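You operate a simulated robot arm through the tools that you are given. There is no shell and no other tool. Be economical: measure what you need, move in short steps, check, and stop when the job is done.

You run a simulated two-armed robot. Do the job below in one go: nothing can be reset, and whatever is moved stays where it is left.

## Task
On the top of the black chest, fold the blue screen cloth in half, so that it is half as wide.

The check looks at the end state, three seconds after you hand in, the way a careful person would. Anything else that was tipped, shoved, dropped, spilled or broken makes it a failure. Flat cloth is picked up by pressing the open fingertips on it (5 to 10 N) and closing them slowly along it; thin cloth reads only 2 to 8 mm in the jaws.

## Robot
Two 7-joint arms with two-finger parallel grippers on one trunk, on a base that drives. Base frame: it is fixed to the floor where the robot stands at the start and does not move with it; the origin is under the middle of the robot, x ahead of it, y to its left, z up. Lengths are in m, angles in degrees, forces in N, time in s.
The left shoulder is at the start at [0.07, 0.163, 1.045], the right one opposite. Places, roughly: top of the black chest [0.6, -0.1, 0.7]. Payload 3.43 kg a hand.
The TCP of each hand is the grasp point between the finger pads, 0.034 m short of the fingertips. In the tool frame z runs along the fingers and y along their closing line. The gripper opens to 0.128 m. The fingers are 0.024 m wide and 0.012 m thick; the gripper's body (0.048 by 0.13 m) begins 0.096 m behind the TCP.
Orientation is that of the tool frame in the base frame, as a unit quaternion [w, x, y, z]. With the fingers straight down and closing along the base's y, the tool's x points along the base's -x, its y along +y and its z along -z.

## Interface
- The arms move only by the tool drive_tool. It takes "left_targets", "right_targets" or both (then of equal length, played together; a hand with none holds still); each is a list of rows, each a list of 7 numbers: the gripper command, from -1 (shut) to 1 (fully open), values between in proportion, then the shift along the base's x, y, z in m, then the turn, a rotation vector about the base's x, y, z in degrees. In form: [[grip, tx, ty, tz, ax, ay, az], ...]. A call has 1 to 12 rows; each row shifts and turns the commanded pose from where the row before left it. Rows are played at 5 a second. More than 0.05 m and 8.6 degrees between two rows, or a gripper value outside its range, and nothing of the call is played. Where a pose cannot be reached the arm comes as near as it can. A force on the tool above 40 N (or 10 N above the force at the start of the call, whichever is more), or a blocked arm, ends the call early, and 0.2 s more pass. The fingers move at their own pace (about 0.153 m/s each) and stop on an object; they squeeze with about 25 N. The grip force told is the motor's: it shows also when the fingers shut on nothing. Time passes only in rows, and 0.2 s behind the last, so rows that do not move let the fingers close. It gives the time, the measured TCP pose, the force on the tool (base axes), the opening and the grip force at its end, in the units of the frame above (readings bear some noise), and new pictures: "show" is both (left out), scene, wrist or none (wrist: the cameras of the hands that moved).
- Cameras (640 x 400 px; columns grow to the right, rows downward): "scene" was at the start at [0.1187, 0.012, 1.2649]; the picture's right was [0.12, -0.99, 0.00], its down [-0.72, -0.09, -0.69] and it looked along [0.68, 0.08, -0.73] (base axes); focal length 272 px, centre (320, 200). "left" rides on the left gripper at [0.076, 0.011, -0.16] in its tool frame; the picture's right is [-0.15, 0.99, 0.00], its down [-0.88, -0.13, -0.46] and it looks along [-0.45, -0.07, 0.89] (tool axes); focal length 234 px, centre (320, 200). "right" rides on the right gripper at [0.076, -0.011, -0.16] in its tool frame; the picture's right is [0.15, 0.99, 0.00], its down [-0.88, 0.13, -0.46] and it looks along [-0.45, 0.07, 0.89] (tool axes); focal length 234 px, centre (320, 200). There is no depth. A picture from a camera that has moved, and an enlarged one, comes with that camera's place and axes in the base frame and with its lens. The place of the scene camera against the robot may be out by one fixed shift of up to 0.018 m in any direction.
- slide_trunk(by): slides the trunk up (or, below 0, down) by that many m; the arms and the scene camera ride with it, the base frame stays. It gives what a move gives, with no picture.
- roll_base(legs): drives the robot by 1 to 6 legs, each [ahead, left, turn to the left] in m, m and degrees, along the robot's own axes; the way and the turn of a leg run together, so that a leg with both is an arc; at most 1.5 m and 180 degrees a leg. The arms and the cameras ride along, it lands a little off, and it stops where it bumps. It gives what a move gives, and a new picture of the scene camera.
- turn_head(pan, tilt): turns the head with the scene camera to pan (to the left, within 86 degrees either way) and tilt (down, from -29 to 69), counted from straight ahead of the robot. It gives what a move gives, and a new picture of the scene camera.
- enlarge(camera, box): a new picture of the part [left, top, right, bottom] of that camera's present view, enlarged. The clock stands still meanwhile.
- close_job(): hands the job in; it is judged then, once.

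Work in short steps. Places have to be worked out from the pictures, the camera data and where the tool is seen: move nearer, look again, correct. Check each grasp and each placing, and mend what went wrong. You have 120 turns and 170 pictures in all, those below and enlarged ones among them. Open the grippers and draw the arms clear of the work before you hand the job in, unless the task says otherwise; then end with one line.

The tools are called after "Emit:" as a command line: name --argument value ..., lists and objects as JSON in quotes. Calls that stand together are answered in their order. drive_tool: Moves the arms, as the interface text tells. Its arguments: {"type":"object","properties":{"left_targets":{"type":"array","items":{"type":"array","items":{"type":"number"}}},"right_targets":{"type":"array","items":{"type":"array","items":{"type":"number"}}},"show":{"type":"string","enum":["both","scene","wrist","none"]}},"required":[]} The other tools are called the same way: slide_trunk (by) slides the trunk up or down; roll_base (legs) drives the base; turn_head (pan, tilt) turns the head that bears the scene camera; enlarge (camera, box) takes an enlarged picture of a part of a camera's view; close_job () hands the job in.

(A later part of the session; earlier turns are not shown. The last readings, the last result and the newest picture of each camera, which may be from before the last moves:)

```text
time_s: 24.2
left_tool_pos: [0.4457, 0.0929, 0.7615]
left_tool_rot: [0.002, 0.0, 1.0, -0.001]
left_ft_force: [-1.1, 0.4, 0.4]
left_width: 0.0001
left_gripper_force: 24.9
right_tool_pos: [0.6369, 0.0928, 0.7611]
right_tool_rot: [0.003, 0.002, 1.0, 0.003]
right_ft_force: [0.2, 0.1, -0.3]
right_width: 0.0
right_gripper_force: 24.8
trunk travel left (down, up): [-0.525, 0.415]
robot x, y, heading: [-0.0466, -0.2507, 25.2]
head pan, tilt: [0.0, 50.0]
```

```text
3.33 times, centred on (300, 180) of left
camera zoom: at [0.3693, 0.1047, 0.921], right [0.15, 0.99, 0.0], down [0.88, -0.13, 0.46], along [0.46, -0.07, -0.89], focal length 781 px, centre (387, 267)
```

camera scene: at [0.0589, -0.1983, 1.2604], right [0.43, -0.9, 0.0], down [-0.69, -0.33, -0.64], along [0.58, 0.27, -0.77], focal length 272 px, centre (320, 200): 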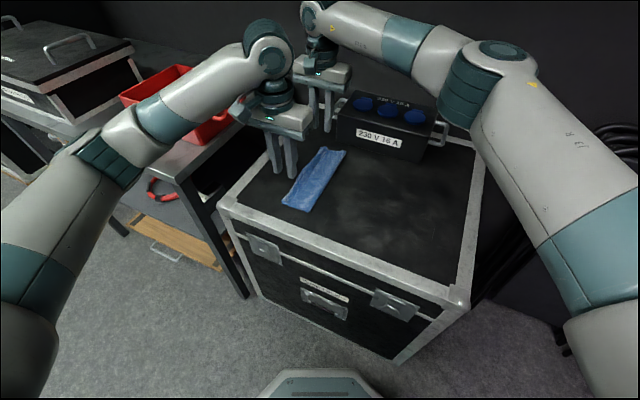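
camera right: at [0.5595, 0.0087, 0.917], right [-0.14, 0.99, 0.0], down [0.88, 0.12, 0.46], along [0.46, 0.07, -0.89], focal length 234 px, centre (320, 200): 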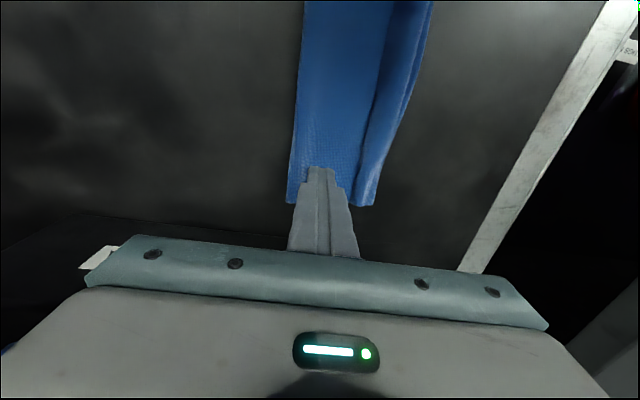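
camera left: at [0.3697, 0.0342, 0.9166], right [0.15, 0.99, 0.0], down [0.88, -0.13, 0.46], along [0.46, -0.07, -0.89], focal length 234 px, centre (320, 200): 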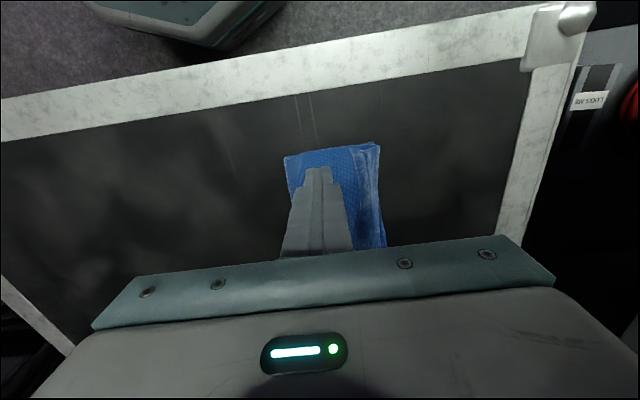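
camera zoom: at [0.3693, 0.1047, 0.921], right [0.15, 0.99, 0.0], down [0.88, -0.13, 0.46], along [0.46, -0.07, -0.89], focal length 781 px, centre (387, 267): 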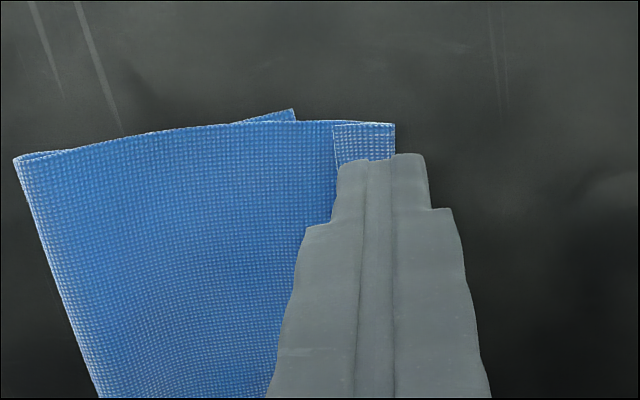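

The far lip has flipped out. The near corner is still folded under, and its ridge has been dragged to y≈0.097; the bottom edge is still at 0.0715. I'll sweep the left hand a bit further and lift the right.

Emit:
drive_tool --right_targets '[[-1, 0, 0.007, 0.003, 0, 0, 0], [-1, 0, 0.007, 0.003, 0, 0, 0], [-1, 0, 0.007, 0.01, 0, 0, 0], [-1, 0, 0, 0.02, 0, 0, 0]]' --left_targets '[[-1, 0, 0.007, 0, 0, 0, 0], [-1, 0, 0.007, 0, 0, 0, 0], [-1, 0, 0.007, 0, 0, 0, 0], [-1, 0, 0.007, 0.001, 0, 0, 0]]' --show "none"

Emit:
enlarge --camera "right" --box '[200, 0, 440, 220]'

Emit:
enlarge --camera "left" --box '[200, 100, 400, 240]'

```text
time_s: 25.2
left_tool_pos: [0.4468, 0.1205, 0.7628]
left_tool_rot: [0.003, 0.0, 1.0, 0.0]
left_ft_force: [-0.3, -0.7, -0.4]
left_width: 0.0
left_gripper_force: 25.2
right_tool_pos: [0.6377, 0.111, 0.798]
right_tool_rot: [0.003, 0.002, 1.0, 0.002]
right_ft_force: [-0.1, -0.1, -0.1]
right_width: 0.0002
right_gripper_force: 25.8
trunk travel left (down, up): [-0.525, 0.415]
robot x, y, heading: [-0.0425, -0.2508, 25.2]
head pan, tilt: [0.0, 50.0]
```

```text
1.82 times, centred on (320, 110) of right
camera zoom: at [0.5581, 0.0995, 0.9573], right [-0.14, 0.99, 0.0], down [0.88, 0.12, 0.46], along [0.46, 0.07, -0.89], focal length 426 px, centre (320, 364)
```

zoom: 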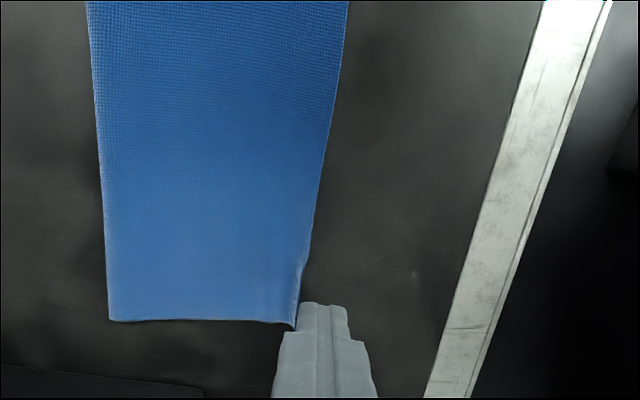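

```text
2.86 times, centred on (300, 170) of left
camera zoom: at [0.3693, 0.1322, 0.9221], right [0.15, 0.99, 0.0], down [0.88, -0.13, 0.46], along [0.46, -0.07, -0.89], focal length 669 px, centre (377, 286)
```

zoom: 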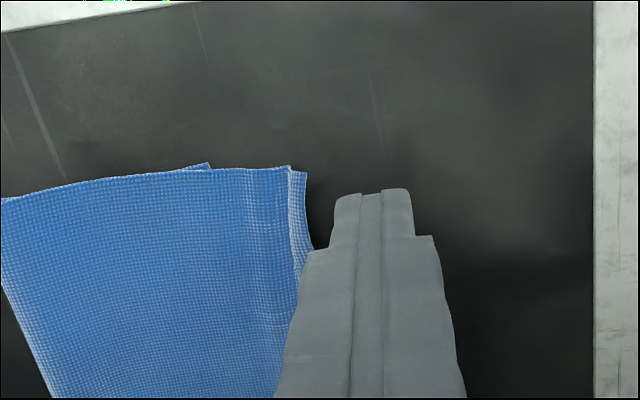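

The lip is now unfolded at both ends. I'll raise the hands and measure the edges.

Emit:
drive_tool --right_targets '[[-0.5, 0, 0.005, 0.03, 0, 0, 0], [-0.5, 0, 0.005, 0.03, 0, 0, 0]]' --left_targets '[[-0.5, 0, 0.005, 0.03, 0, 0, 0], [-0.5, 0, 0.005, 0.035, 0, 0, 0]]' --show "wrist"

Emit:
enlarge --camera "scene" --box '[260, 130, 380, 220]'

```text
time_s: 25.9
left_tool_pos: [0.4444, 0.1302, 0.8269]
left_tool_rot: [0.003, 0.001, 1.0, 0.0]
left_ft_force: [0.0, 1.0, -0.6]
left_width: 0.0318
left_gripper_force: 0.1
right_tool_pos: [0.6372, 0.1221, 0.858]
right_tool_rot: [0.003, 0.001, 1.0, 0.002]
right_ft_force: [0.0, 0.9, 0.0]
right_width: 0.0321
right_gripper_force: 0.0
trunk travel left (down, up): [-0.525, 0.415]
robot x, y, heading: [-0.0456, -0.2518, 25.2]
head pan, tilt: [0.0, 50.0]
camera right: at [0.5579, 0.1097, 1.0178], right [-0.14, 0.99, 0.0], down [0.88, 0.12, 0.46], along [0.46, 0.07, -0.89], focal length 234 px, centre (320, 200)
camera left: at [0.3686, 0.1429, 0.9867], right [0.15, 0.99, 0.0], down [0.88, -0.13, 0.46], along [0.46, -0.07, -0.89], focal length 234 px, centre (320, 200)
```

right: 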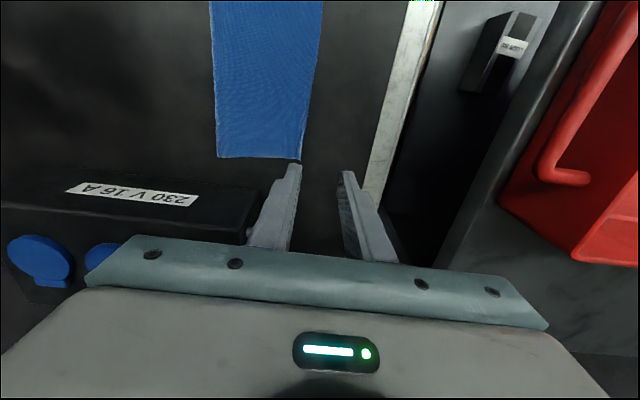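
left: 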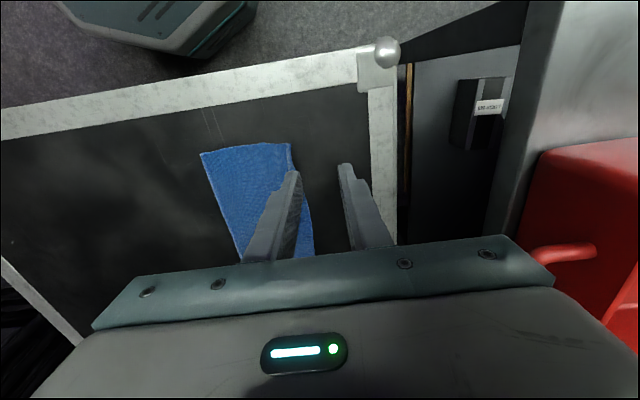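

```text
4.44 times, centred on (320, 175) of scene
camera zoom: at [0.0589, -0.1977, 1.2603], right [0.43, -0.9, 0.0], down [-0.69, -0.33, -0.64], along [0.58, 0.27, -0.77], focal length 1211 px, centre (320, 311)
```

zoom: 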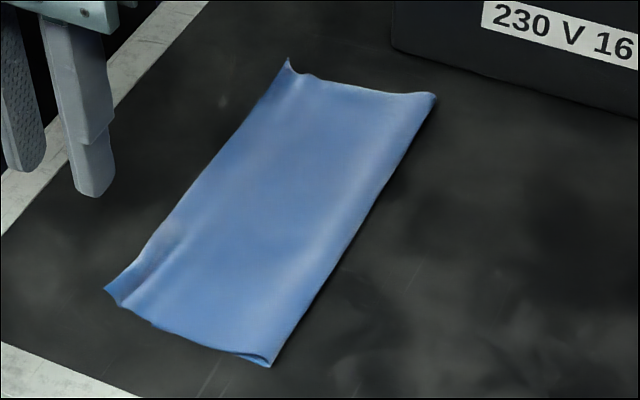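

The top edge lies at y≈0.10, the bottom edge at about 0.0715 and the crease at about −0.006, so the two layers are offset by about 2.7 cm. I'll re-pinch the overhanging top edge; this time any flap falls on the outer side. Then I'll shift it back right to match the bottom edge.

Emit:
drive_tool --right_targets '[[-0.59, 0, -0.0125, -0.025, 0, 0, 0], [-0.59, 0, -0.0125, -0.025, 0, 0, 0], [-0.59, 0, 0, -0.025, 0, 0, 0], [-0.59, 0, 0, -0.02, 0, 0, 0], [-0.59, 0, 0, -0.006, 0, 0, 0], [-0.59, 0, 0, 0, 0, 0, 0]]' --left_targets '[[-0.59, 0, -0.015, -0.01, 0, 0, 0], [-0.59, 0, -0.015, -0.015, 0, 0, 0], [-0.59, 0, 0, -0.015, 0, 0, 0], [-0.59, 0, 0, -0.015, 0, 0, 0], [-0.59, 0, 0, -0.015, 0, 0, 0], [-0.59, 0, 0, 0, 0, 0, 0]]' --show "wrist"

```text
time_s: 27.2
left_tool_pos: [0.4461, 0.101, 0.7574]
left_tool_rot: [0.003, 0.0, 1.0, 0.0]
left_ft_force: [0.3, -1.3, -0.3]
left_width: 0.026
left_gripper_force: 0.1
right_tool_pos: [0.6372, 0.0953, 0.7579]
right_tool_rot: [0.004, 0.002, 1.0, 0.002]
right_ft_force: [0.2, 0.4, 0.3]
right_width: 0.0262
right_gripper_force: 0.0
trunk travel left (down, up): [-0.525, 0.415]
robot x, y, heading: [-0.0463, -0.2538, 25.1]
head pan, tilt: [0.0, 50.0]
camera right: at [0.5586, 0.084, 0.9162], right [-0.14, 0.99, 0.0], down [0.88, 0.12, 0.46], along [0.46, 0.07, -0.89], focal length 234 px, centre (320, 200)
camera left: at [0.3692, 0.1126, 0.9168], right [0.15, 0.99, 0.0], down [0.88, -0.13, 0.46], along [0.46, -0.07, -0.89], focal length 234 px, centre (320, 200)
```

right: 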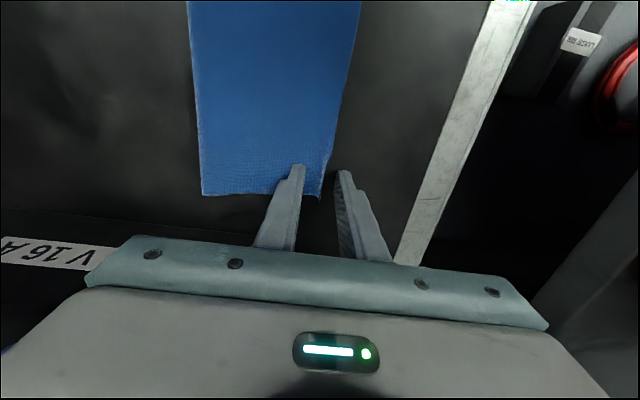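
left: 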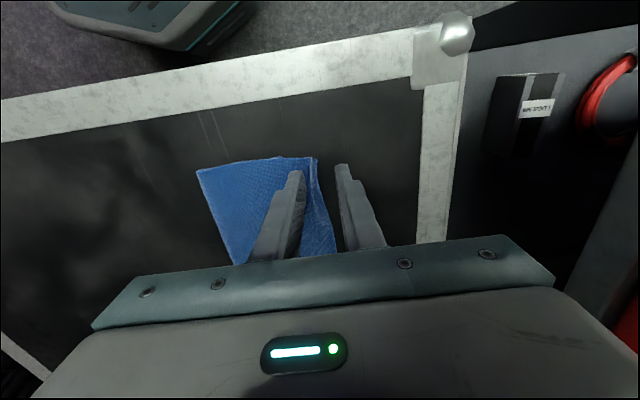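

The edge sits between the fingertips on both hands. I'll lower 2.5 mm to light contact.

Emit:
drive_tool --right_targets '[[-0.59, 0, 0, -0.003, 0, 0, 0], [-0.59, 0, 0, 0, 0, 0, 0]]' --left_targets '[[-0.59, 0, 0, -0.0025, 0, 0, 0], [-0.59, 0, 0, 0, 0, 0, 0]]' --show "none"

```text
time_s: 27.9
left_tool_pos: [0.4448, 0.0999, 0.7564]
left_tool_rot: [0.003, 0.0, 1.0, 0.0]
left_ft_force: [-0.9, 0.0, 0.6]
left_width: 0.026
left_gripper_force: 0.0
right_tool_pos: [0.6378, 0.0967, 0.7554]
right_tool_rot: [0.004, 0.002, 1.0, 0.004]
right_ft_force: [1.6, 0.4, 11.4]
right_width: 0.0262
right_gripper_force: 0.2
trunk travel left (down, up): [-0.525, 0.415]
robot x, y, heading: [-0.0406, -0.2543, 25.4]
head pan, tilt: [0.0, 50.0]
```

The right hand reads 11 N and the left is just touching. I'll lower the left about 1 mm and close both slowly.

Emit:
drive_tool --right_targets '[[-0.59, 0, 0, 0.0003, 0, 0, 0], [-0.65, 0, 0, 0, 0, 0, 0], [-0.72, 0, 0, 0, 0, 0, 0], [-0.79, 0, 0, 0, 0, 0, 0], [-0.86, 0, 0, 0, 0, 0, 0], [-0.93, 0, 0, 0, 0, 0, 0], [-1, 0, 0, 0, 0, 0, 0], [-1, 0, 0, 0, 0, 0, 0]]' --left_targets '[[-0.59, 0, 0, -0.0015, 0, 0, 0], [-0.65, 0, 0, 0, 0, 0, 0], [-0.72, 0, 0, 0, 0, 0, 0], [-0.79, 0, 0, 0, 0, 0, 0], [-0.86, 0, 0, 0, 0, 0, 0], [-0.93, 0, 0, 0, 0, 0, 0], [-1, 0, 0, 0, 0, 0, 0], [-1, 0, 0, 0, 0, 0, 0]]' --show "wrist"

```text
time_s: 29.6
left_tool_pos: [0.4443, 0.1003, 0.754]
left_tool_rot: [0.005, 0.0, 1.0, 0.001]
left_ft_force: [2.2, 1.5, 14.5]
left_width: 0.0018
left_gripper_force: 24.8
right_tool_pos: [0.6358, 0.0955, 0.7556]
right_tool_rot: [0.003, 0.002, 1.0, 0.003]
right_ft_force: [0.2, 0.8, 10.5]
right_width: 0.0016
right_gripper_force: 25.4
trunk travel left (down, up): [-0.525, 0.415]
robot x, y, heading: [-0.0443, -0.2518, 25.4]
head pan, tilt: [0.0, 50.0]
camera right: at [0.5568, 0.0837, 0.915], right [-0.14, 0.99, 0.01], down [0.88, 0.12, 0.46], along [0.46, 0.07, -0.89], focal length 234 px, centre (320, 200)
camera left: at [0.3679, 0.1118, 0.9143], right [0.15, 0.99, 0.0], down [0.88, -0.13, 0.46], along [0.46, -0.07, -0.89], focal length 234 px, centre (320, 200)
```

right: 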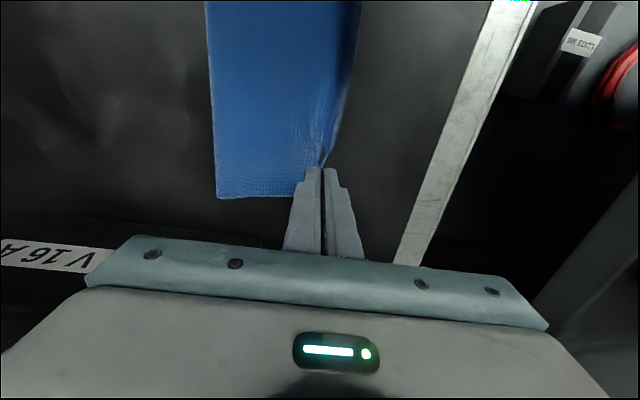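
left: 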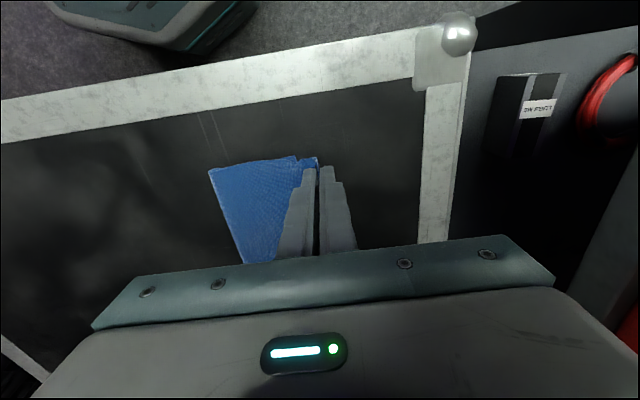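

Both jaws read about 1.7 mm, so both hold cloth at the edge. I'll lift 3 cm while moving back right 2 cm, then find the bottom edge.

Emit:
drive_tool --right_targets '[[-1, 0, 0, 0.01, 0, 0, 0], [-1, 0, -0.01, 0.01, 0, 0, 0], [-1, 0, -0.01, 0.01, 0, 0, 0]]' --left_targets '[[-1, 0, 0, 0.01, 0, 0, 0], [-1, 0, -0.01, 0.01, 0, 0, 0], [-1, 0, -0.01, 0.01, 0, 0, 0]]' --show "none"

Emit:
enlarge --camera "right" --box '[200, 0, 440, 220]'

Emit:
enlarge --camera "left" --box '[200, 100, 400, 240]'

```text
time_s: 30.4
left_tool_pos: [0.4448, 0.081, 0.7832]
left_tool_rot: [0.003, 0.0, 1.0, 0.0]
left_ft_force: [-0.4, 0.0, -0.6]
left_width: 0.0017
left_gripper_force: 25.0
right_tool_pos: [0.6378, 0.0768, 0.7839]
right_tool_rot: [0.003, 0.003, 1.0, 0.002]
right_ft_force: [0.5, -0.2, -0.5]
right_width: 0.0017
right_gripper_force: 25.5
trunk travel left (down, up): [-0.525, 0.415]
robot x, y, heading: [-0.0451, -0.2505, 25.1]
head pan, tilt: [0.0, 50.0]
```

```text
1.82 times, centred on (320, 110) of right
camera zoom: at [0.5584, 0.064, 0.9436], right [-0.14, 0.99, 0.0], down [0.88, 0.13, 0.46], along [0.46, 0.07, -0.89], focal length 426 px, centre (320, 364)
```

zoom: 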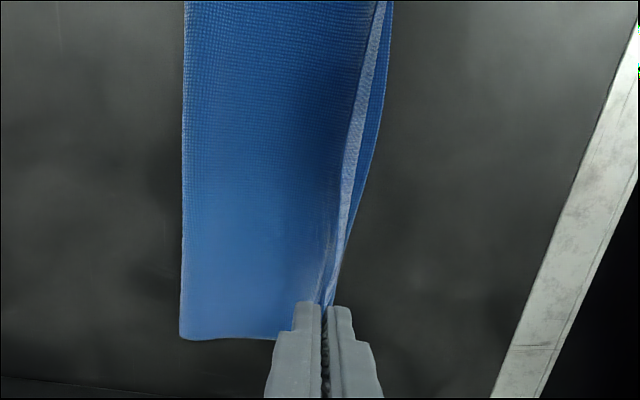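

```text
2.86 times, centred on (300, 170) of left
camera zoom: at [0.3691, 0.0922, 0.9425], right [0.15, 0.99, 0.0], down [0.88, -0.13, 0.46], along [0.45, -0.07, -0.89], focal length 669 px, centre (377, 286)
```

zoom: 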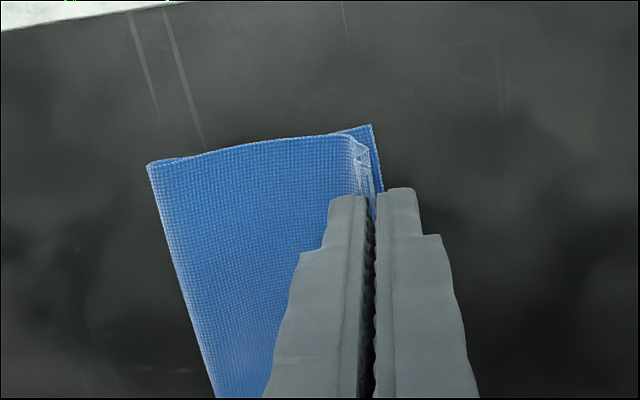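

The edges are gripped tightly, with the bottom edge at y≈0.08 and the crease at about 0.002; ideal is about −0.019. The high arc earlier lifted too much of the lower layer, so I'll unroll back right at low height, then roll the fold over again low.

Emit:
drive_tool --right_targets '[[-1, 0, -0.015, 0.005, 0, 0, 0], [-1, 0, -0.015, 0.005, 0, 0, 0], [-1, 0, -0.015, 0.005, 0, 0, 0], [-1, 0, -0.015, 0, 0, 0, 0], [-1, 0, -0.015, 0, 0, 0, 0], [-1, 0, -0.015, 0, 0, 0, 0], [-1, 0, -0.015, -0.005, 0, 0, 0], [-1, 0, -0.015, -0.005, 0, 0, 0], [-1, 0, -0.015, -0.005, 0, 0, 0], [-1, 0, -0.015, -0.005, 0, 0, 0], [-1, 0, -0.01, -0.005, 0, 0, 0], [-1, 0, 0, 0, 0, 0, 0]]' --left_targets '[[-1, 0, -0.015, 0.005, 0, 0, 0], [-1, 0, -0.015, 0.005, 0, 0, 0], [-1, 0, -0.015, 0.005, 0, 0, 0], [-1, 0, -0.015, 0, 0, 0, 0], [-1, 0, -0.015, 0, 0, 0, 0], [-1, 0, -0.015, 0, 0, 0, 0], [-1, 0, -0.015, -0.005, 0, 0, 0], [-1, 0, -0.015, -0.005, 0, 0, 0], [-1, 0, -0.015, -0.005, 0, 0, 0], [-1, 0, -0.015, -0.005, 0, 0, 0], [-1, 0, -0.01, -0.005, 0, 0, 0], [-1, 0, 0, 0, 0, 0, 0]]' --show "wrist"

```text
time_s: 33.0
left_tool_pos: [0.4463, -0.0784, 0.7732]
left_tool_rot: [0.003, 0.0, 1.0, -0.001]
left_ft_force: [-0.1, -0.4, 1.1]
left_width: 0.002
left_gripper_force: 25.0
right_tool_pos: [0.6384, -0.0828, 0.7742]
right_tool_rot: [0.004, 0.002, 1.0, 0.003]
right_ft_force: [0.2, 0.2, -0.4]
right_width: 0.002
right_gripper_force: 25.3
trunk travel left (down, up): [-0.525, 0.415]
robot x, y, heading: [-0.0449, -0.2526, 25.3]
head pan, tilt: [0.0, 50.0]
camera right: at [0.5587, -0.0947, 0.9334], right [-0.14, 0.99, 0.0], down [0.88, 0.12, 0.46], along [0.46, 0.07, -0.89], focal length 234 px, centre (320, 200)
camera left: at [0.3691, -0.0677, 0.9329], right [0.15, 0.99, 0.0], down [0.88, -0.13, 0.46], along [0.46, -0.07, -0.89], focal length 234 px, centre (320, 200)
```

right: 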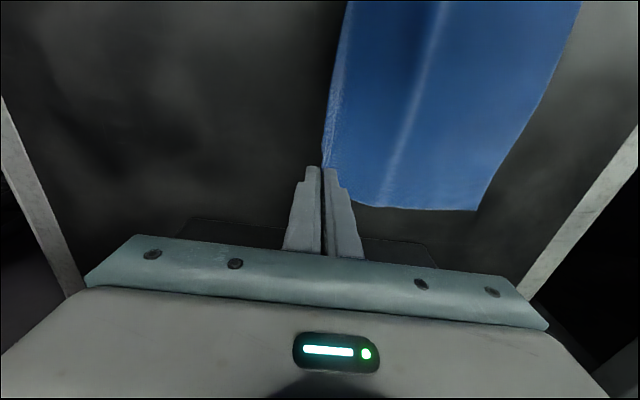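
left: 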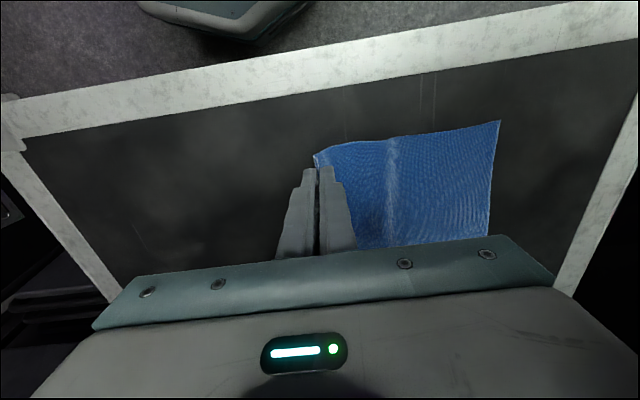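

The grips now hold the true edge with no lip, and the left edge is at about y=0.082. I'll stretch the sheet a bit further right to take out the bulge, then start the low return.

Emit:
drive_tool --right_targets '[[-1, 0, -0.01, -0.003, 0, 0, 0], [-1, 0, -0.01, -0.003, 0, 0, 0], [-1, 0, -0.01, 0, 0, 0, 0], [-1, 0, 0, 0, 0, 0, 0], [-1, 0, 0.01, 0.01, 0, 0, 0], [-1, 0, 0.015, 0.008, 0, 0, 0], [-1, 0, 0.015, 0.005, 0, 0, 0], [-1, 0, 0.015, 0, 0, 0, 0], [-1, 0, 0.015, 0, 0, 0, 0], [-1, 0, 0.015, 0, 0, 0, 0], [-1, 0, 0.015, 0, 0, 0, 0], [-1, 0, 0, 0, 0, 0, 0]]' --left_targets '[[-1, 0, -0.01, -0.003, 0, 0, 0], [-1, 0, -0.01, -0.003, 0, 0, 0], [-1, 0, -0.013, 0, 0, 0, 0], [-1, 0, 0, 0, 0, 0, 0], [-1, 0, 0.01, 0.01, 0, 0, 0], [-1, 0, 0.015, 0.008, 0, 0, 0], [-1, 0, 0.015, 0.005, 0, 0, 0], [-1, 0, 0.015, 0, 0, 0, 0], [-1, 0, 0.015, 0, 0, 0, 0], [-1, 0, 0.015, 0, 0, 0, 0], [-1, 0, 0.015, 0, 0, 0, 0], [-1, 0, 0, 0, 0, 0, 0]]' --show "wrist"

```text
time_s: 35.6
left_tool_pos: [0.4463, -0.014, 0.7894]
left_tool_rot: [0.003, 0.0, 1.0, 0.0]
left_ft_force: [0.4, 0.4, 0.3]
left_width: 0.0017
left_gripper_force: 24.7
right_tool_pos: [0.6379, -0.0127, 0.7912]
right_tool_rot: [0.003, 0.002, 1.0, 0.003]
right_ft_force: [0.2, -0.4, 0.2]
right_width: 0.0016
right_gripper_force: 25.2
trunk travel left (down, up): [-0.525, 0.415]
robot x, y, heading: [-0.0419, -0.2519, 25.0]
head pan, tilt: [0.0, 50.0]
camera right: at [0.5585, -0.0254, 0.9504], right [-0.14, 0.99, 0.01], down [0.88, 0.12, 0.46], along [0.46, 0.07, -0.89], focal length 234 px, centre (320, 200)
camera left: at [0.3693, -0.0009, 0.9492], right [0.15, 0.99, 0.0], down [0.88, -0.13, 0.46], along [0.46, -0.07, -0.89], focal length 234 px, centre (320, 200)
```

right: 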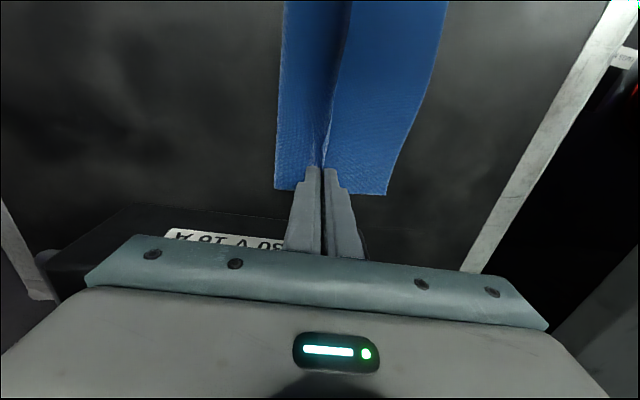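
left: 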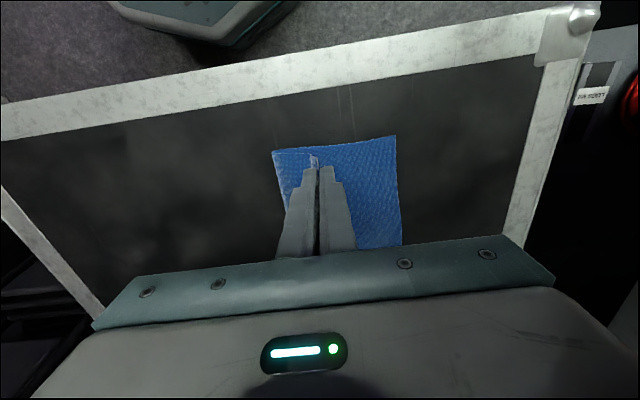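

The cloth now spans from a crease at y≈−0.057 to a bottom edge at y≈0.0635. I'll roll the grips on to y≈0.061 at low height and descend.

Emit:
drive_tool --right_targets '[[-1, 0, 0.015, 0, 0, 0, 0], [-1, 0, 0.015, 0, 0, 0, 0], [-1, 0, 0.015, -0.003, 0, 0, 0], [-1, 0, 0.015, -0.006, 0, 0, 0], [-1, 0, 0.014, -0.006, 0, 0, 0], [-1, 0, 0, -0.008, 0, 0, 0], [-1, 0, 0, -0.005, 0, 0, 0], [-1, 0, 0, 0, 0, 0, 0]]' --left_targets '[[-1, 0, 0.015, 0, 0, 0, 0], [-1, 0, 0.015, 0, 0, 0, 0], [-1, 0, 0.015, -0.003, 0, 0, 0], [-1, 0, 0.015, -0.006, 0, 0, 0], [-1, 0, 0.015, -0.006, 0, 0, 0], [-1, 0, 0, -0.008, 0, 0, 0], [-1, 0, 0, -0.004, 0, 0, 0], [-1, 0, 0, 0, 0, 0, 0]]' --show "none"

Emit:
enlarge --camera "right" --box '[200, 0, 440, 220]'

Emit:
enlarge --camera "left" --box '[200, 100, 400, 240]'

```text
time_s: 37.5
left_tool_pos: [0.4453, 0.0619, 0.7638]
left_tool_rot: [0.003, 0.0, 1.0, 0.0]
left_ft_force: [-0.4, -0.8, 0.1]
left_width: 0.0016
left_gripper_force: 24.9
right_tool_pos: [0.6386, 0.0601, 0.762]
right_tool_rot: [0.004, 0.002, 1.0, 0.002]
right_ft_force: [0.5, -0.9, -0.3]
right_width: 0.0018
right_gripper_force: 25.1
trunk travel left (down, up): [-0.525, 0.415]
robot x, y, heading: [-0.0473, -0.2555, 25.1]
head pan, tilt: [0.0, 50.0]
```

```text
1.82 times, centred on (320, 110) of right
camera zoom: at [0.5586, 0.0485, 0.9221], right [-0.14, 0.99, 0.0], down [0.88, 0.12, 0.46], along [0.46, 0.07, -0.89], focal length 426 px, centre (320, 364)
```

zoom: 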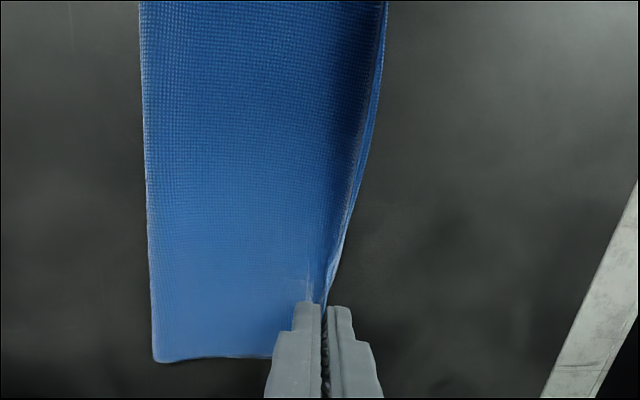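

```text
2.86 times, centred on (300, 170) of left
camera zoom: at [0.3695, 0.0739, 0.9228], right [0.15, 0.99, 0.0], down [0.88, -0.13, 0.46], along [0.46, -0.07, -0.89], focal length 669 px, centre (377, 286)
```

zoom: 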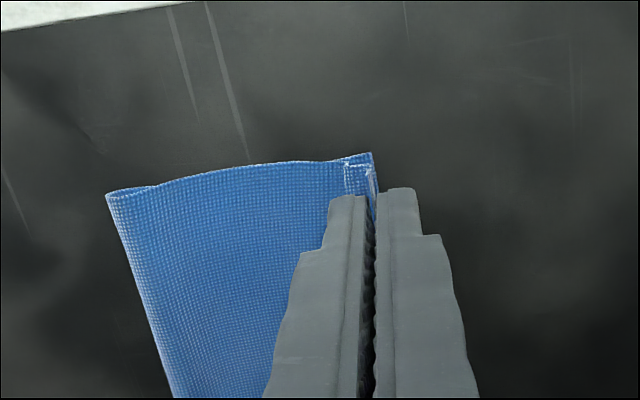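

The edges are aligned at y≈0.062 with the crease at −0.022, and the top layer is slightly bowed. I'll release gently near the surface and lift away.

Emit:
drive_tool --right_targets '[[-1, 0, 0, -0.003, 0, 0, 0], [-0.96, 0, 0, 0, 0, 0, 0], [-0.92, 0, 0, 0, 0, 0, 0], [-0.86, 0, 0, 0, 0, 0, 0], [-0.8, 0, 0, 0, 0, 0, 0], [-0.7, 0, 0, 0.015, 0, 0, 0], [-0.6, 0, 0, 0.03, 0, 0, 0], [-0.6, 0, 0.03, 0.03, 0, 0, 0], [-0.6, 0, 0.03, 0.03, 0, 0, 0]]' --left_targets '[[-1, 0, 0, -0.004, 0, 0, 0], [-0.96, 0, 0, 0, 0, 0, 0], [-0.92, 0, 0, 0, 0, 0, 0], [-0.86, 0, 0, 0, 0, 0, 0], [-0.8, 0, 0, 0, 0, 0, 0], [-0.7, 0, 0, 0.015, 0, 0, 0], [-0.6, 0, 0, 0.03, 0, 0, 0], [-0.6, 0, 0.03, 0.03, 0, 0, 0], [-0.6, 0, 0.03, 0.03, 0, 0, 0]]' --show "wrist"

Emit:
enlarge --camera "scene" --box '[260, 130, 380, 220]'

```text
time_s: 39.5
left_tool_pos: [0.4451, 0.1223, 0.8655]
left_tool_rot: [0.004, 0.001, 1.0, -0.002]
left_ft_force: [-1.0, 0.3, -0.5]
left_width: 0.0259
left_gripper_force: 0.2
right_tool_pos: [0.6367, 0.1223, 0.8664]
right_tool_rot: [0.004, 0.002, 1.0, 0.002]
right_ft_force: [0.1, -0.5, -0.6]
right_width: 0.0255
right_gripper_force: 0.0
trunk travel left (down, up): [-0.525, 0.415]
robot x, y, heading: [-0.0433, -0.2552, 25.4]
head pan, tilt: [0.0, 50.0]
camera right: at [0.5572, 0.1102, 1.0253], right [-0.14, 0.99, 0.0], down [0.88, 0.12, 0.46], along [0.46, 0.07, -0.89], focal length 234 px, centre (320, 200)
camera left: at [0.3678, 0.1348, 1.0243], right [0.15, 0.99, 0.0], down [0.88, -0.13, 0.46], along [0.46, -0.07, -0.89], focal length 234 px, centre (320, 200)
```

right: 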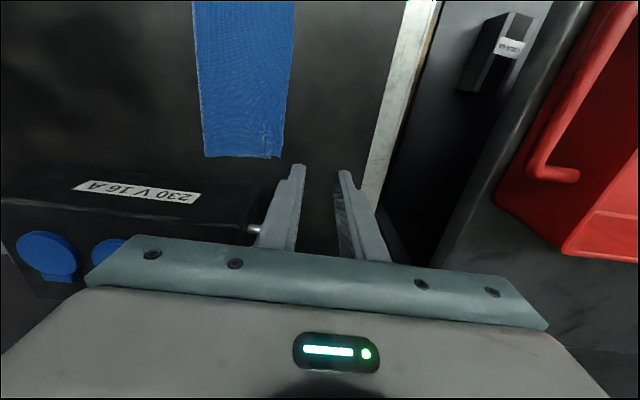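
left: 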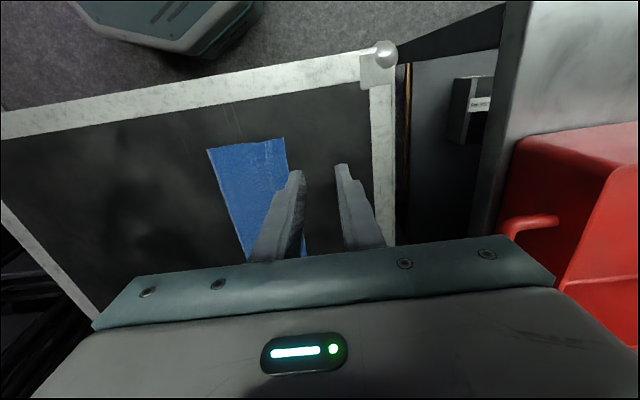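

```text
4.44 times, centred on (320, 175) of scene
camera zoom: at [0.0572, -0.1961, 1.2604], right [0.43, -0.9, 0.0], down [-0.69, -0.33, -0.64], along [0.58, 0.27, -0.77], focal length 1211 px, centre (320, 311)
```

zoom: 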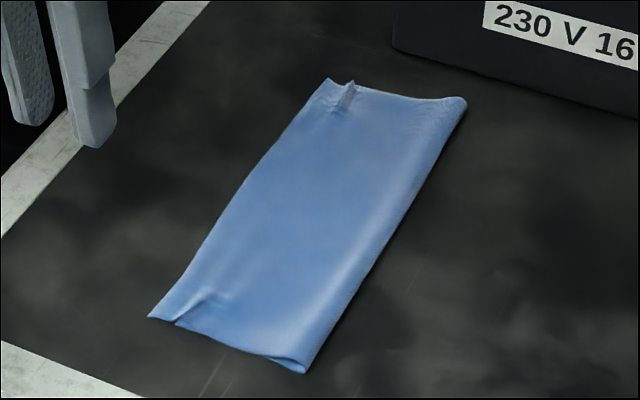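

Much better: the fold is rectangular with aligned edges and only small lips at the two corners. I'll zoom in to check them.

Emit:
enlarge --camera "left" --box '[190, 120, 320, 260]'

Emit:
enlarge --camera "right" --box '[170, 20, 330, 170]'

```text
2.86 times, centred on (255, 190) of left
camera zoom: at [0.3678, 0.1348, 1.0243], right [0.15, 0.99, 0.0], down [0.88, -0.13, 0.46], along [0.46, -0.07, -0.89], focal length 669 px, centre (506, 229)
```

zoom: 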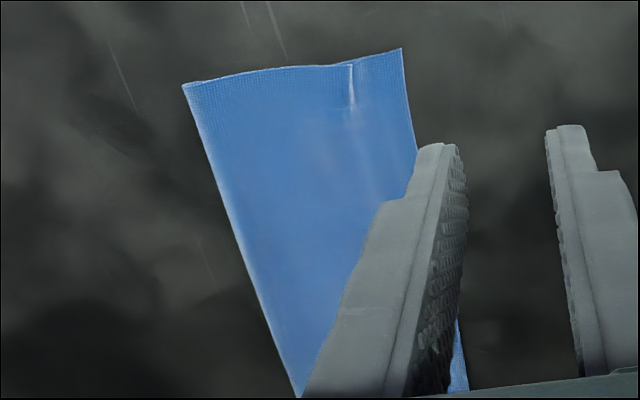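

```text
2.67 times, centred on (250, 95) of right
camera zoom: at [0.5572, 0.1102, 1.0253], right [-0.14, 0.99, 0.0], down [0.88, 0.12, 0.46], along [0.46, 0.07, -0.89], focal length 624 px, centre (507, 480)
```

zoom: 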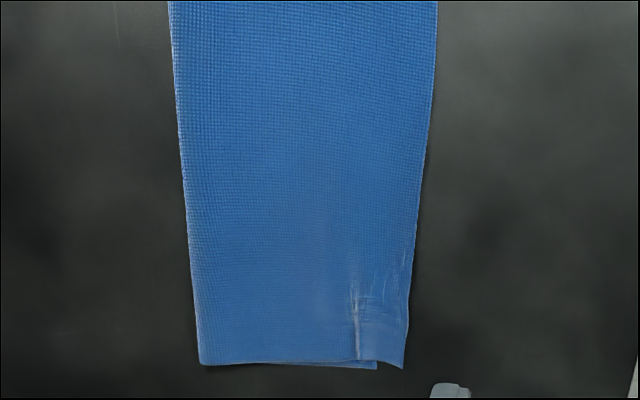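

The overall width is now about 0.10 m, half of the original 0.204 m. The top edge overhangs the bottom edge by about 1.5 cm, so I'll do one more short re-pinch and lay to align them.

Emit:
drive_tool --right_targets '[[-0.59, 0, -0.02, -0.03, 0, 0, 0], [-0.59, 0, -0.02, -0.03, 0, 0, 0], [-0.59, 0, 0, -0.03, 0, 0, 0], [-0.59, 0, 0, -0.016, 0, 0, 0], [-0.59, 0, 0, -0.004, 0, 0, 0], [-0.59, 0, 0, 0, 0, 0, 0]]' --left_targets '[[-0.59, 0, -0.019, -0.03, 0, 0, 0], [-0.59, 0, -0.019, -0.03, 0, 0, 0], [-0.59, 0, 0, -0.03, 0, 0, 0], [-0.59, 0, 0, -0.016, 0, 0, 0], [-0.59, 0, 0, -0.004, 0, 0, 0], [-0.59, 0, 0, 0, 0, 0, 0]]' --show "wrist"

```text
time_s: 40.9
left_tool_pos: [0.4469, 0.0852, 0.7553]
left_tool_rot: [0.004, -0.001, 1.0, 0.0]
left_ft_force: [1.1, 0.3, 9.1]
left_width: 0.0256
left_gripper_force: 0.0
right_tool_pos: [0.6375, 0.0798, 0.7557]
right_tool_rot: [0.003, 0.002, 1.0, 0.004]
right_ft_force: [-0.2, 0.2, 3.4]
right_width: 0.0253
right_gripper_force: 0.1
trunk travel left (down, up): [-0.525, 0.415]
robot x, y, heading: [-0.0424, -0.2537, 25.2]
head pan, tilt: [0.0, 50.0]
camera right: at [0.5579, 0.0683, 0.9154], right [-0.14, 0.99, 0.01], down [0.88, 0.12, 0.46], along [0.46, 0.07, -0.89], focal length 234 px, centre (320, 200)
camera left: at [0.3694, 0.0955, 0.9147], right [0.15, 0.99, 0.0], down [0.88, -0.13, 0.46], along [0.46, -0.07, -0.89], focal length 234 px, centre (320, 200)
```

right: 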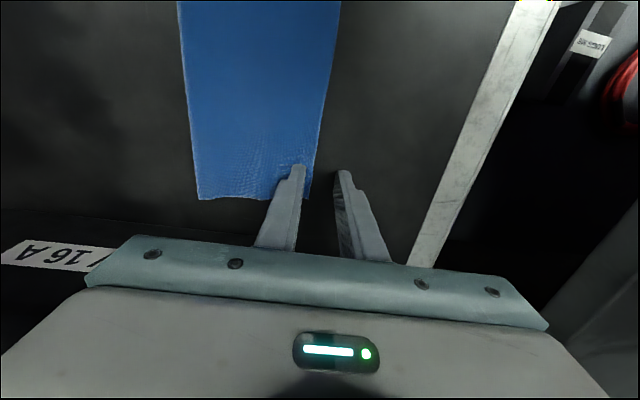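
left: 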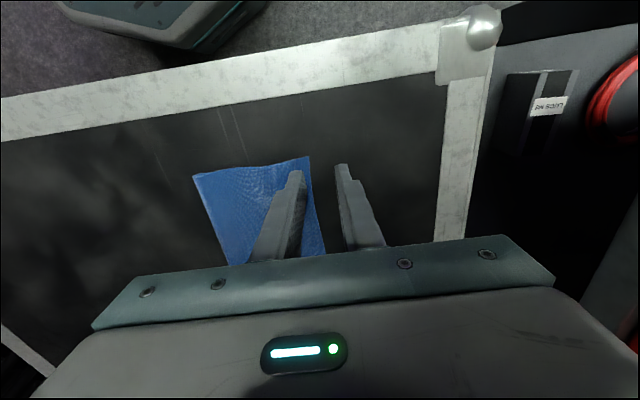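

Contact forces of 9 N and 3 N are right, and the edge lies just beyond the inner fingers. I'll close slowly.

Emit:
drive_tool --right_targets '[[-0.59, 0, 0, -0.0005, 0, 0, 0], [-0.65, 0, 0, 0, 0, 0, 0], [-0.72, 0, 0, 0, 0, 0, 0], [-0.79, 0, 0, 0, 0, 0, 0], [-0.86, 0, 0, 0, 0, 0, 0], [-0.93, 0, 0, 0, 0, 0, 0], [-1, 0, 0, 0, 0, 0, 0], [-1, 0, 0, 0, 0, 0, 0], [-1, 0, 0, 0.01, 0, 0, 0], [-1, 0, -0.01, 0.01, 0, 0, 0], [-1, 0, -0.01, 0.005, 0, 0, 0]]' --left_targets '[[-0.59, 0, 0, 0, 0, 0, 0], [-0.65, 0, 0, 0, 0, 0, 0], [-0.72, 0, 0, 0, 0, 0, 0], [-0.79, 0, 0, 0, 0, 0, 0], [-0.86, 0, 0, 0, 0, 0, 0], [-0.93, 0, 0, 0, 0, 0, 0], [-1, 0, 0, 0, 0, 0, 0], [-1, 0, 0, 0, 0, 0, 0], [-1, 0, 0, 0.01, 0, 0, 0], [-1, 0, -0.01, 0.01, 0, 0, 0], [-1, 0, -0.01, 0.005, 0, 0, 0]]' --show "none"

Emit:
enlarge --camera "right" --box '[200, 0, 440, 220]'

Emit:
enlarge --camera "left" --box '[200, 100, 400, 240]'

```text
time_s: 43.2
left_tool_pos: [0.4458, 0.0632, 0.778]
left_tool_rot: [0.002, 0.0, 1.0, 0.0]
left_ft_force: [0.2, -0.5, -0.4]
left_width: 0.0001
left_gripper_force: 25.5
right_tool_pos: [0.638, 0.061, 0.7794]
right_tool_rot: [0.003, 0.002, 1.0, 0.002]
right_ft_force: [0.3, -0.8, 0.6]
right_width: 0.0
right_gripper_force: 25.0
trunk travel left (down, up): [-0.525, 0.415]
robot x, y, heading: [-0.0448, -0.2553, 25.2]
head pan, tilt: [0.0, 50.0]
```

```text
1.82 times, centred on (320, 110) of right
camera zoom: at [0.5589, 0.0484, 0.9387], right [-0.14, 0.99, 0.0], down [0.88, 0.13, 0.46], along [0.46, 0.07, -0.89], focal length 426 px, centre (320, 364)
```

zoom: 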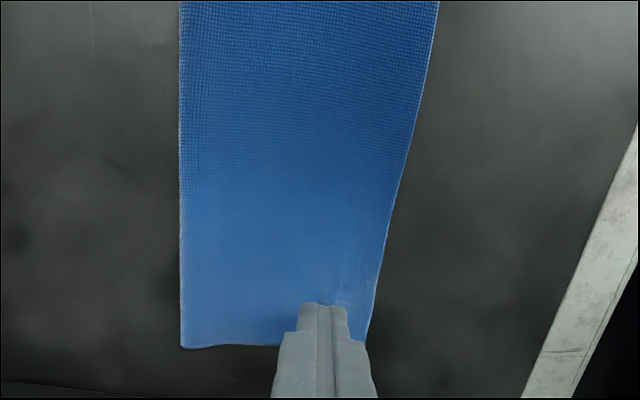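

```text
2.86 times, centred on (300, 170) of left
camera zoom: at [0.3697, 0.0756, 0.9384], right [0.15, 0.99, 0.0], down [0.88, -0.13, 0.46], along [0.46, -0.07, -0.89], focal length 669 px, centre (377, 286)
```

zoom: 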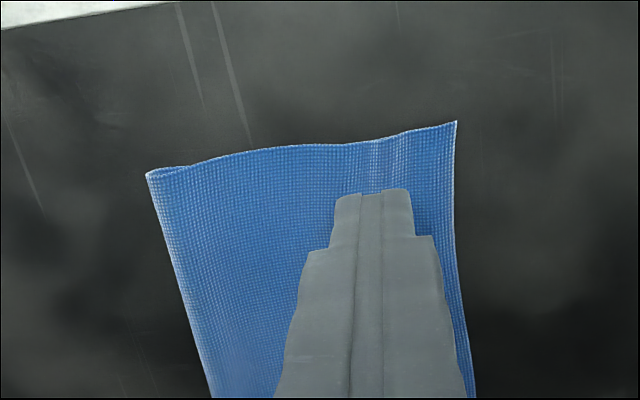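

That attempt missed (jaws shut empty) and slid the whole fold left 1.2 cm, with no other harm: the edge is now at y≈0.092 and the crease at about −0.013. I'll retry with more cloth between the fingers.

Emit:
drive_tool --right_targets '[[-0.59, 0, 0.013, 0.005, 0, 0, 0], [-0.59, 0, 0.0135, 0, 0, 0, 0], [-0.59, 0, 0, -0.015, 0, 0, 0], [-0.59, 0, 0, -0.01, 0, 0, 0], [-0.59, 0, 0, -0.0035, 0, 0, 0], [-0.59, 0, 0, 0, 0, 0, 0]]' --left_targets '[[-0.59, 0, 0.0135, 0.005, 0, 0, 0], [-0.59, 0, 0.0135, 0, 0, 0, 0], [-0.59, 0, 0, -0.015, 0, 0, 0], [-0.59, 0, 0, -0.01, 0, 0, 0], [-0.59, 0, 0, -0.003, 0, 0, 0], [-0.59, 0, 0, 0, 0, 0, 0]]' --show "wrist"

```text
time_s: 44.6
left_tool_pos: [0.4456, 0.0906, 0.7568]
left_tool_rot: [0.003, 0.0, 1.0, 0.0]
left_ft_force: [0.5, -0.2, 0.9]
left_width: 0.0261
left_gripper_force: 0.0
right_tool_pos: [0.6377, 0.0865, 0.7559]
right_tool_rot: [0.003, 0.001, 1.0, 0.003]
right_ft_force: [0.0, 0.4, 1.3]
right_width: 0.0263
right_gripper_force: 0.0
trunk travel left (down, up): [-0.525, 0.415]
robot x, y, heading: [-0.042, -0.2518, 25.2]
head pan, tilt: [0.0, 50.0]
camera right: at [0.5581, 0.0752, 0.9156], right [-0.14, 0.99, 0.0], down [0.88, 0.12, 0.46], along [0.46, 0.07, -0.89], focal length 234 px, centre (320, 200)
camera left: at [0.3693, 0.1034, 0.9155], right [0.15, 0.99, 0.0], down [0.88, -0.13, 0.46], along [0.46, -0.07, -0.89], focal length 234 px, centre (320, 200)
```

right: 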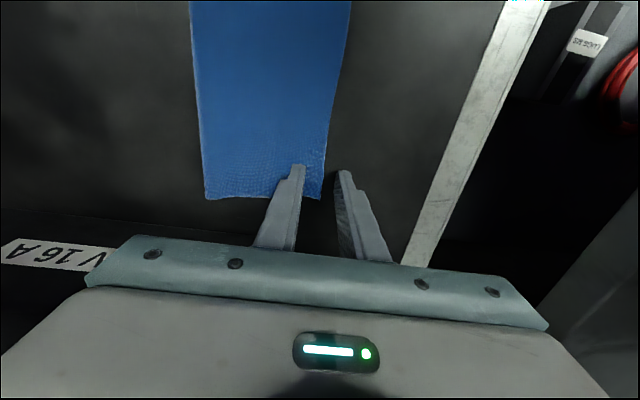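
left: 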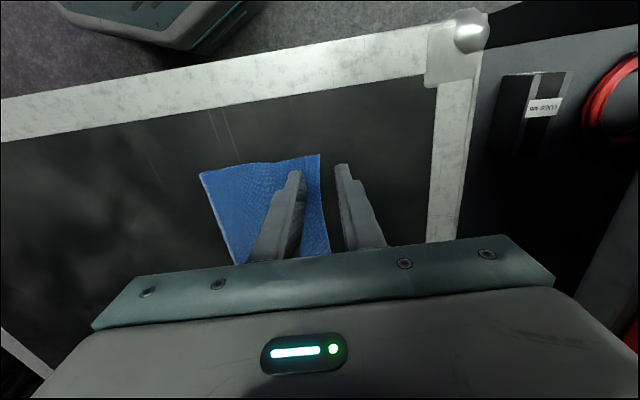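

Both tips are barely touching, with more cloth between them this time. I'll press about 1 mm and close, then lift slightly.

Emit:
drive_tool --right_targets '[[-0.59, 0, 0, -0.0015, 0, 0, 0], [-0.65, 0, 0, 0, 0, 0, 0], [-0.72, 0, 0, 0, 0, 0, 0], [-0.79, 0, 0, 0, 0, 0, 0], [-0.86, 0, 0, 0, 0, 0, 0], [-0.93, 0, 0, 0, 0, 0, 0], [-1, 0, 0, 0, 0, 0, 0], [-1, 0, 0, 0, 0, 0, 0], [-1, 0, 0, 0.01, 0, 0, 0], [-1, 0, -0.01, 0.01, 0, 0, 0]]' --left_targets '[[-0.59, 0, 0, -0.002, 0, 0, 0], [-0.65, 0, 0, 0, 0, 0, 0], [-0.72, 0, 0, 0, 0, 0, 0], [-0.79, 0, 0, 0, 0, 0, 0], [-0.86, 0, 0, 0, 0, 0, 0], [-0.93, 0, 0, 0, 0, 0, 0], [-1, 0, 0, 0, 0, 0, 0], [-1, 0, 0, 0, 0, 0, 0], [-1, 0, 0, 0.01, 0, 0, 0], [-1, 0, -0.01, 0.01, 0, 0, 0]]' --show "none"

Emit:
enlarge --camera "right" --box '[200, 0, 440, 220]'

Emit:
enlarge --camera "left" --box '[200, 100, 400, 240]'

```text
time_s: 46.9
left_tool_pos: [0.4455, 0.0806, 0.7736]
left_tool_rot: [0.003, 0.0, 1.0, 0.0]
left_ft_force: [-1.1, -1.0, -0.8]
left_width: 0.0003
left_gripper_force: 25.4
right_tool_pos: [0.6376, 0.0765, 0.7744]
right_tool_rot: [0.003, 0.002, 1.0, 0.003]
right_ft_force: [0.6, -1.1, -0.1]
right_width: 0.0017
right_gripper_force: 25.0
trunk travel left (down, up): [-0.525, 0.415]
robot x, y, heading: [-0.0466, -0.2547, 24.9]
head pan, tilt: [0.0, 50.0]
```

```text
1.82 times, centred on (320, 110) of right
camera zoom: at [0.5583, 0.0639, 0.9338], right [-0.14, 0.99, 0.01], down [0.88, 0.12, 0.46], along [0.46, 0.07, -0.89], focal length 426 px, centre (320, 364)
```

zoom: 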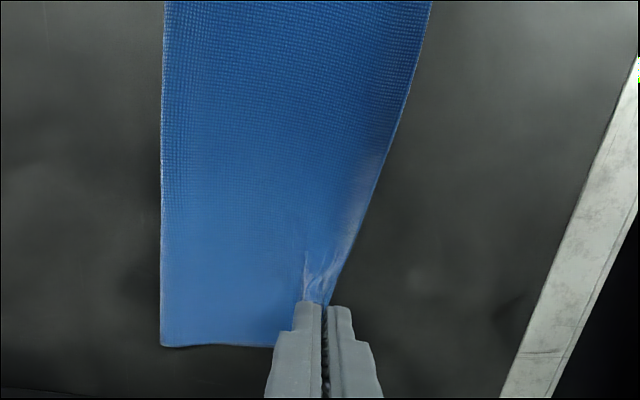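

```text
2.86 times, centred on (300, 170) of left
camera zoom: at [0.3696, 0.0918, 0.9338], right [0.15, 0.99, 0.0], down [0.88, -0.13, 0.46], along [0.46, -0.07, -0.89], focal length 669 px, centre (377, 286)
```

zoom: 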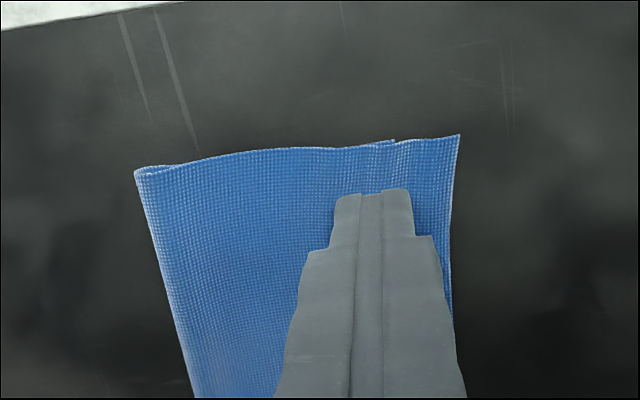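

The right hand holds (1.7 mm) but the left slipped off. I'll keep the right where it is and regrasp with the left, taking more cloth; its edge is at y≈0.109.

Emit:
drive_tool --left_targets '[[-0.53, 0, 0.012, 0.005, 0, 0, 0], [-0.53, 0, 0.0115, 0, 0, 0, 0], [-0.53, 0, 0, -0.012, 0, 0, 0], [-0.53, 0, 0, -0.01, 0, 0, 0], [-0.53, 0, 0, -0.0025, 0, 0, 0], [-0.53, 0, 0, 0, 0, 0, 0]]' --show "wrist"

```text
time_s: 48.2
left_tool_pos: [0.4453, 0.1042, 0.7557]
left_tool_rot: [0.003, 0.0, 1.0, 0.0]
left_ft_force: [0.6, 0.0, 7.2]
left_width: 0.0298
left_gripper_force: 0.1
right_tool_pos: [0.637, 0.0765, 0.7751]
right_tool_rot: [0.004, 0.001, 1.0, 0.003]
right_ft_force: [-0.3, -0.1, -0.3]
right_width: 0.0016
right_gripper_force: 25.6
trunk travel left (down, up): [-0.525, 0.415]
robot x, y, heading: [-0.0442, -0.2532, 25.2]
head pan, tilt: [0.0, 50.0]
camera left: at [0.3688, 0.1165, 0.9149], right [0.15, 0.99, 0.0], down [0.88, -0.13, 0.46], along [0.46, -0.07, -0.89], focal length 234 px, centre (320, 200)
```

left: 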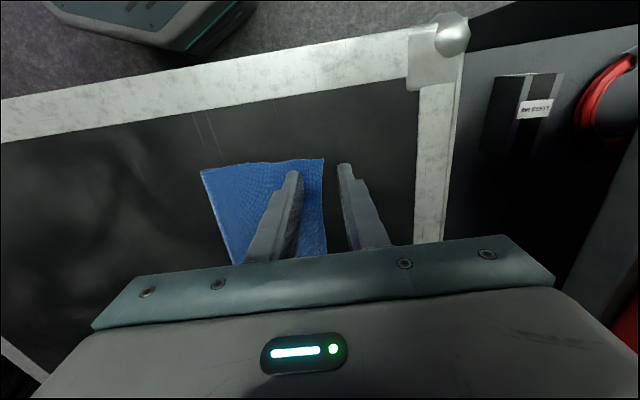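

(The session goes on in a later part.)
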